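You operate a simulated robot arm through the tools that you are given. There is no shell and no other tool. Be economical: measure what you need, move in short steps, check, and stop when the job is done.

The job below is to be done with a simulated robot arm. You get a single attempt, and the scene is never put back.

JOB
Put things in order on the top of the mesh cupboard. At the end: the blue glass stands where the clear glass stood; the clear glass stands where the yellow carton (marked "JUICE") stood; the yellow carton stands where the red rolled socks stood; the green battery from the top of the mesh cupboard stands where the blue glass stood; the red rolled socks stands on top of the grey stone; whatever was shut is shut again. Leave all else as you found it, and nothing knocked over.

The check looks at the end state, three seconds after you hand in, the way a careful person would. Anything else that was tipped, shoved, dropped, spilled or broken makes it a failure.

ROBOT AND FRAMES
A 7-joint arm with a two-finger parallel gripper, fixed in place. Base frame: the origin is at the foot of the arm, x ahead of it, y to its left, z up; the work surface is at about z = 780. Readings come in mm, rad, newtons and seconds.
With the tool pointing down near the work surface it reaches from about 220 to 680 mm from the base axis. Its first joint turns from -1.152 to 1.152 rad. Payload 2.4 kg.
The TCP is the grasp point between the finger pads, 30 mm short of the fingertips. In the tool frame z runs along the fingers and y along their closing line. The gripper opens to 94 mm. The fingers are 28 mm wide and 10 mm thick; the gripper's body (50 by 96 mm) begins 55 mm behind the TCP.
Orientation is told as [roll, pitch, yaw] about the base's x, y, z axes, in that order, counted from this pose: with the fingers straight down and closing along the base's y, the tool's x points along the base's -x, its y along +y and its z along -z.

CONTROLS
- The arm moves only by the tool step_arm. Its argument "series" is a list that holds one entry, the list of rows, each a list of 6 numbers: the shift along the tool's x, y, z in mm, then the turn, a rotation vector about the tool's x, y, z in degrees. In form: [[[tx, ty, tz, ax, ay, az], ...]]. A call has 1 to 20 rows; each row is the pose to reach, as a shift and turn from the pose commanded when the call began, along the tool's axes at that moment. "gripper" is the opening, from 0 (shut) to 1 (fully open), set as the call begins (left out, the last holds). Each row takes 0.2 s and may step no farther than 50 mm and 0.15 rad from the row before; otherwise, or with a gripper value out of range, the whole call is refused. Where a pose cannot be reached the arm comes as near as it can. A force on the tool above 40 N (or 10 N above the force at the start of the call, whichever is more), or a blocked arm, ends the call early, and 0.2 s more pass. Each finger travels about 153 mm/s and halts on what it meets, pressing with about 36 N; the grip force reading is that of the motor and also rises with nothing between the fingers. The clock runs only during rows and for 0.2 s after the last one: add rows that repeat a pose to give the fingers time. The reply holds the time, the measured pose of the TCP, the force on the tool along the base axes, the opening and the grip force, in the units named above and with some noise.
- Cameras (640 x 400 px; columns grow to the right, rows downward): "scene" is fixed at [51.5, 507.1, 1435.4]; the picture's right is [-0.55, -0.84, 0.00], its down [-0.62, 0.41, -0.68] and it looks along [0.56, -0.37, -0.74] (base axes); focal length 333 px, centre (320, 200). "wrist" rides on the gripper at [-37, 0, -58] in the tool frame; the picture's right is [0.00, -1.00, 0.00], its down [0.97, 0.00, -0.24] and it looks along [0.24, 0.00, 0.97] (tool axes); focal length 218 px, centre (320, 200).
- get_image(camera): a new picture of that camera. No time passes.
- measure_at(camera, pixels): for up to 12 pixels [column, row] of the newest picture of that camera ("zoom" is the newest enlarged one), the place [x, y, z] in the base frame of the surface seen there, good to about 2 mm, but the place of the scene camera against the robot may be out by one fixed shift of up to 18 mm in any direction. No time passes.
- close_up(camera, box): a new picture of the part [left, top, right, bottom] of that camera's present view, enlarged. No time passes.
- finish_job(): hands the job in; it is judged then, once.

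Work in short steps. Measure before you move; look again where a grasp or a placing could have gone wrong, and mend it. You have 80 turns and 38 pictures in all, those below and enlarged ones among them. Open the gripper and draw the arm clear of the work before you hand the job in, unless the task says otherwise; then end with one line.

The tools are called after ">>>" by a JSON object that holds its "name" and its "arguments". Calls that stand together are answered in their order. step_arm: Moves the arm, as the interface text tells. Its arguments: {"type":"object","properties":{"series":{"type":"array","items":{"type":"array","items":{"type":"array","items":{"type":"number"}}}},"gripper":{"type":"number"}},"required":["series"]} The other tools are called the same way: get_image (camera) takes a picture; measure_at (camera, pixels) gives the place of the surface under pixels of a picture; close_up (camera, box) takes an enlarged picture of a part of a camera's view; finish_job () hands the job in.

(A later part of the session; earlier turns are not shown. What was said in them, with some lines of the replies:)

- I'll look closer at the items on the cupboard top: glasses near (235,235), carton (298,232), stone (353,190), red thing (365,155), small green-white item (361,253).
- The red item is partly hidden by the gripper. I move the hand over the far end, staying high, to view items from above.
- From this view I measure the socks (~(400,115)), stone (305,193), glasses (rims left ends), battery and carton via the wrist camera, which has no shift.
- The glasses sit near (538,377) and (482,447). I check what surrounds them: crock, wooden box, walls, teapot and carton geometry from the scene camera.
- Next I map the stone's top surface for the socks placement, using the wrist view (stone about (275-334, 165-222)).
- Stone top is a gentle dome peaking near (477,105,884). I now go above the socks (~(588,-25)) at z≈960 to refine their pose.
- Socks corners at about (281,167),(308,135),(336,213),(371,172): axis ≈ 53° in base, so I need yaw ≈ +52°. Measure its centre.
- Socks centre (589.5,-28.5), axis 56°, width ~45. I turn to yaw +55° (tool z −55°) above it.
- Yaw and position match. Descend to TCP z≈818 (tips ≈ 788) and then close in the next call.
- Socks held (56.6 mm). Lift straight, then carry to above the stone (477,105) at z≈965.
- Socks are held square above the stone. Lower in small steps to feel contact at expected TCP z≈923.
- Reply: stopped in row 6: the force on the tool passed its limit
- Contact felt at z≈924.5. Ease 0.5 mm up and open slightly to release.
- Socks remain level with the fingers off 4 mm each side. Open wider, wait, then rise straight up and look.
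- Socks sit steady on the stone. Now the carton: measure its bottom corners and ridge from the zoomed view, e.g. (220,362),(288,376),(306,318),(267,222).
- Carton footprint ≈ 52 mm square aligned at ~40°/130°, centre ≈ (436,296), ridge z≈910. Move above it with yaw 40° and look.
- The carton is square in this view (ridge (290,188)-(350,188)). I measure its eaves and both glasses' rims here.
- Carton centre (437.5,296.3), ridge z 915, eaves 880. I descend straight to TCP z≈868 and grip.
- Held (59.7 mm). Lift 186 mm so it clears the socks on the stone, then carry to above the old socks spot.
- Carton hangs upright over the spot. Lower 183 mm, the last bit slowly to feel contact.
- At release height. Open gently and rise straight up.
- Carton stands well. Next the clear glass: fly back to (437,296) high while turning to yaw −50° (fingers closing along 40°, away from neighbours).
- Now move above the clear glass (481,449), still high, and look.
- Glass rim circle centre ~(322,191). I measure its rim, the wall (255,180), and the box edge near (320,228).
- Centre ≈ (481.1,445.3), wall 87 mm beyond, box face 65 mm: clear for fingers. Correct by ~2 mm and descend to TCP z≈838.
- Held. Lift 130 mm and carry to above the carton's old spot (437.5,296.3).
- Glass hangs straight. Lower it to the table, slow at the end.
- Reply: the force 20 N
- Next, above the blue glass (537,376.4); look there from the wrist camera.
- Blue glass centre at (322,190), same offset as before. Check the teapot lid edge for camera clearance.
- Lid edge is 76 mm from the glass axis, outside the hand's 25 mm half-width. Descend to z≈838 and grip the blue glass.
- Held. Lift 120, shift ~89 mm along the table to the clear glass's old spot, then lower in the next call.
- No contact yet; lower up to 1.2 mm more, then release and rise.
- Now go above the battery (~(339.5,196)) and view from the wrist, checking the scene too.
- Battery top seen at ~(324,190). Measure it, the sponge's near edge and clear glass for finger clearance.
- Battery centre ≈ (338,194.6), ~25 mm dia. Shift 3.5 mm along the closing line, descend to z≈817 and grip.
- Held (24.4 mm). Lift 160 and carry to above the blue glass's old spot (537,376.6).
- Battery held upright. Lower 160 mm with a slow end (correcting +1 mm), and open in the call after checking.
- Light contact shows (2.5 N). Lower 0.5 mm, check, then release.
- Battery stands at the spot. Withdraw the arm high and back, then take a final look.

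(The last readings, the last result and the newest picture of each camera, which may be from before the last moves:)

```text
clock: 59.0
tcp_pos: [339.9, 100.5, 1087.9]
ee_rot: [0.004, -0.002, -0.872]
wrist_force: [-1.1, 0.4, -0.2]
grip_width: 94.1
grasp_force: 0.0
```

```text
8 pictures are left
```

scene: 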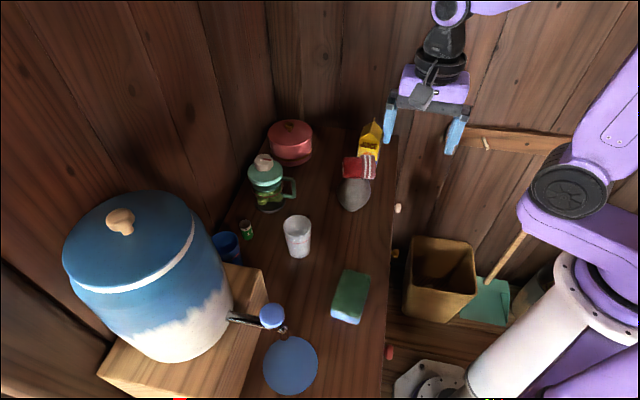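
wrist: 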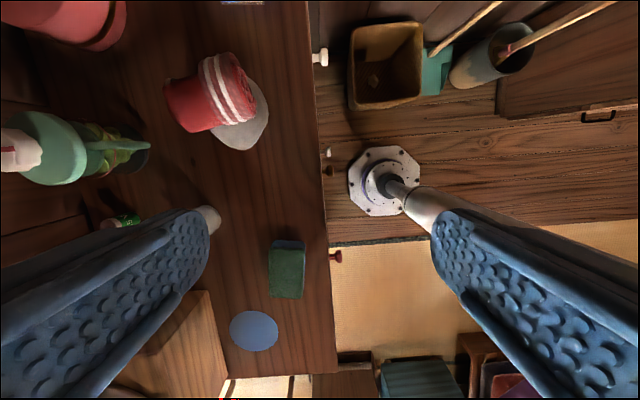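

Everything is in its new place in the scene view; one enlarged check of uprightness before handing in.

>>> {"name": "close_up", "arguments": {"camera": "scene", "box": [200, 110, 420, 270]}}

```text
2.50 times, centred on (310, 190) of scene
```

zoom: 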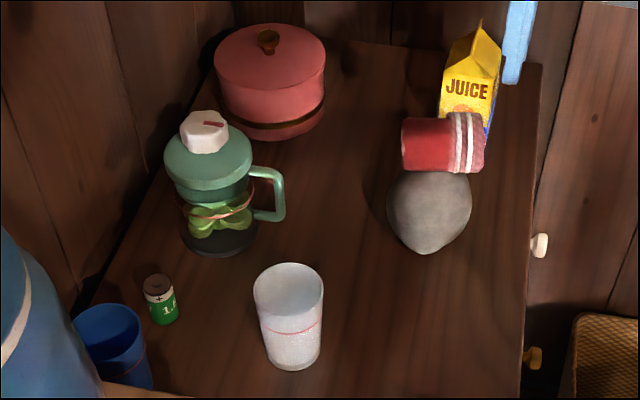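

All items stand upright, the socks rest on the stone, and the arm is clear; handing in.

>>> {"name": "finish_job", "arguments": {}}

```text
The job is handed in.
```

The job is handed in: the blue glass, clear glass, yellow carton and green battery all stand upright in their new spots, and the red socks rest on the grey stone. I opened nothing and saw nothing else disturbed in the last pictures.
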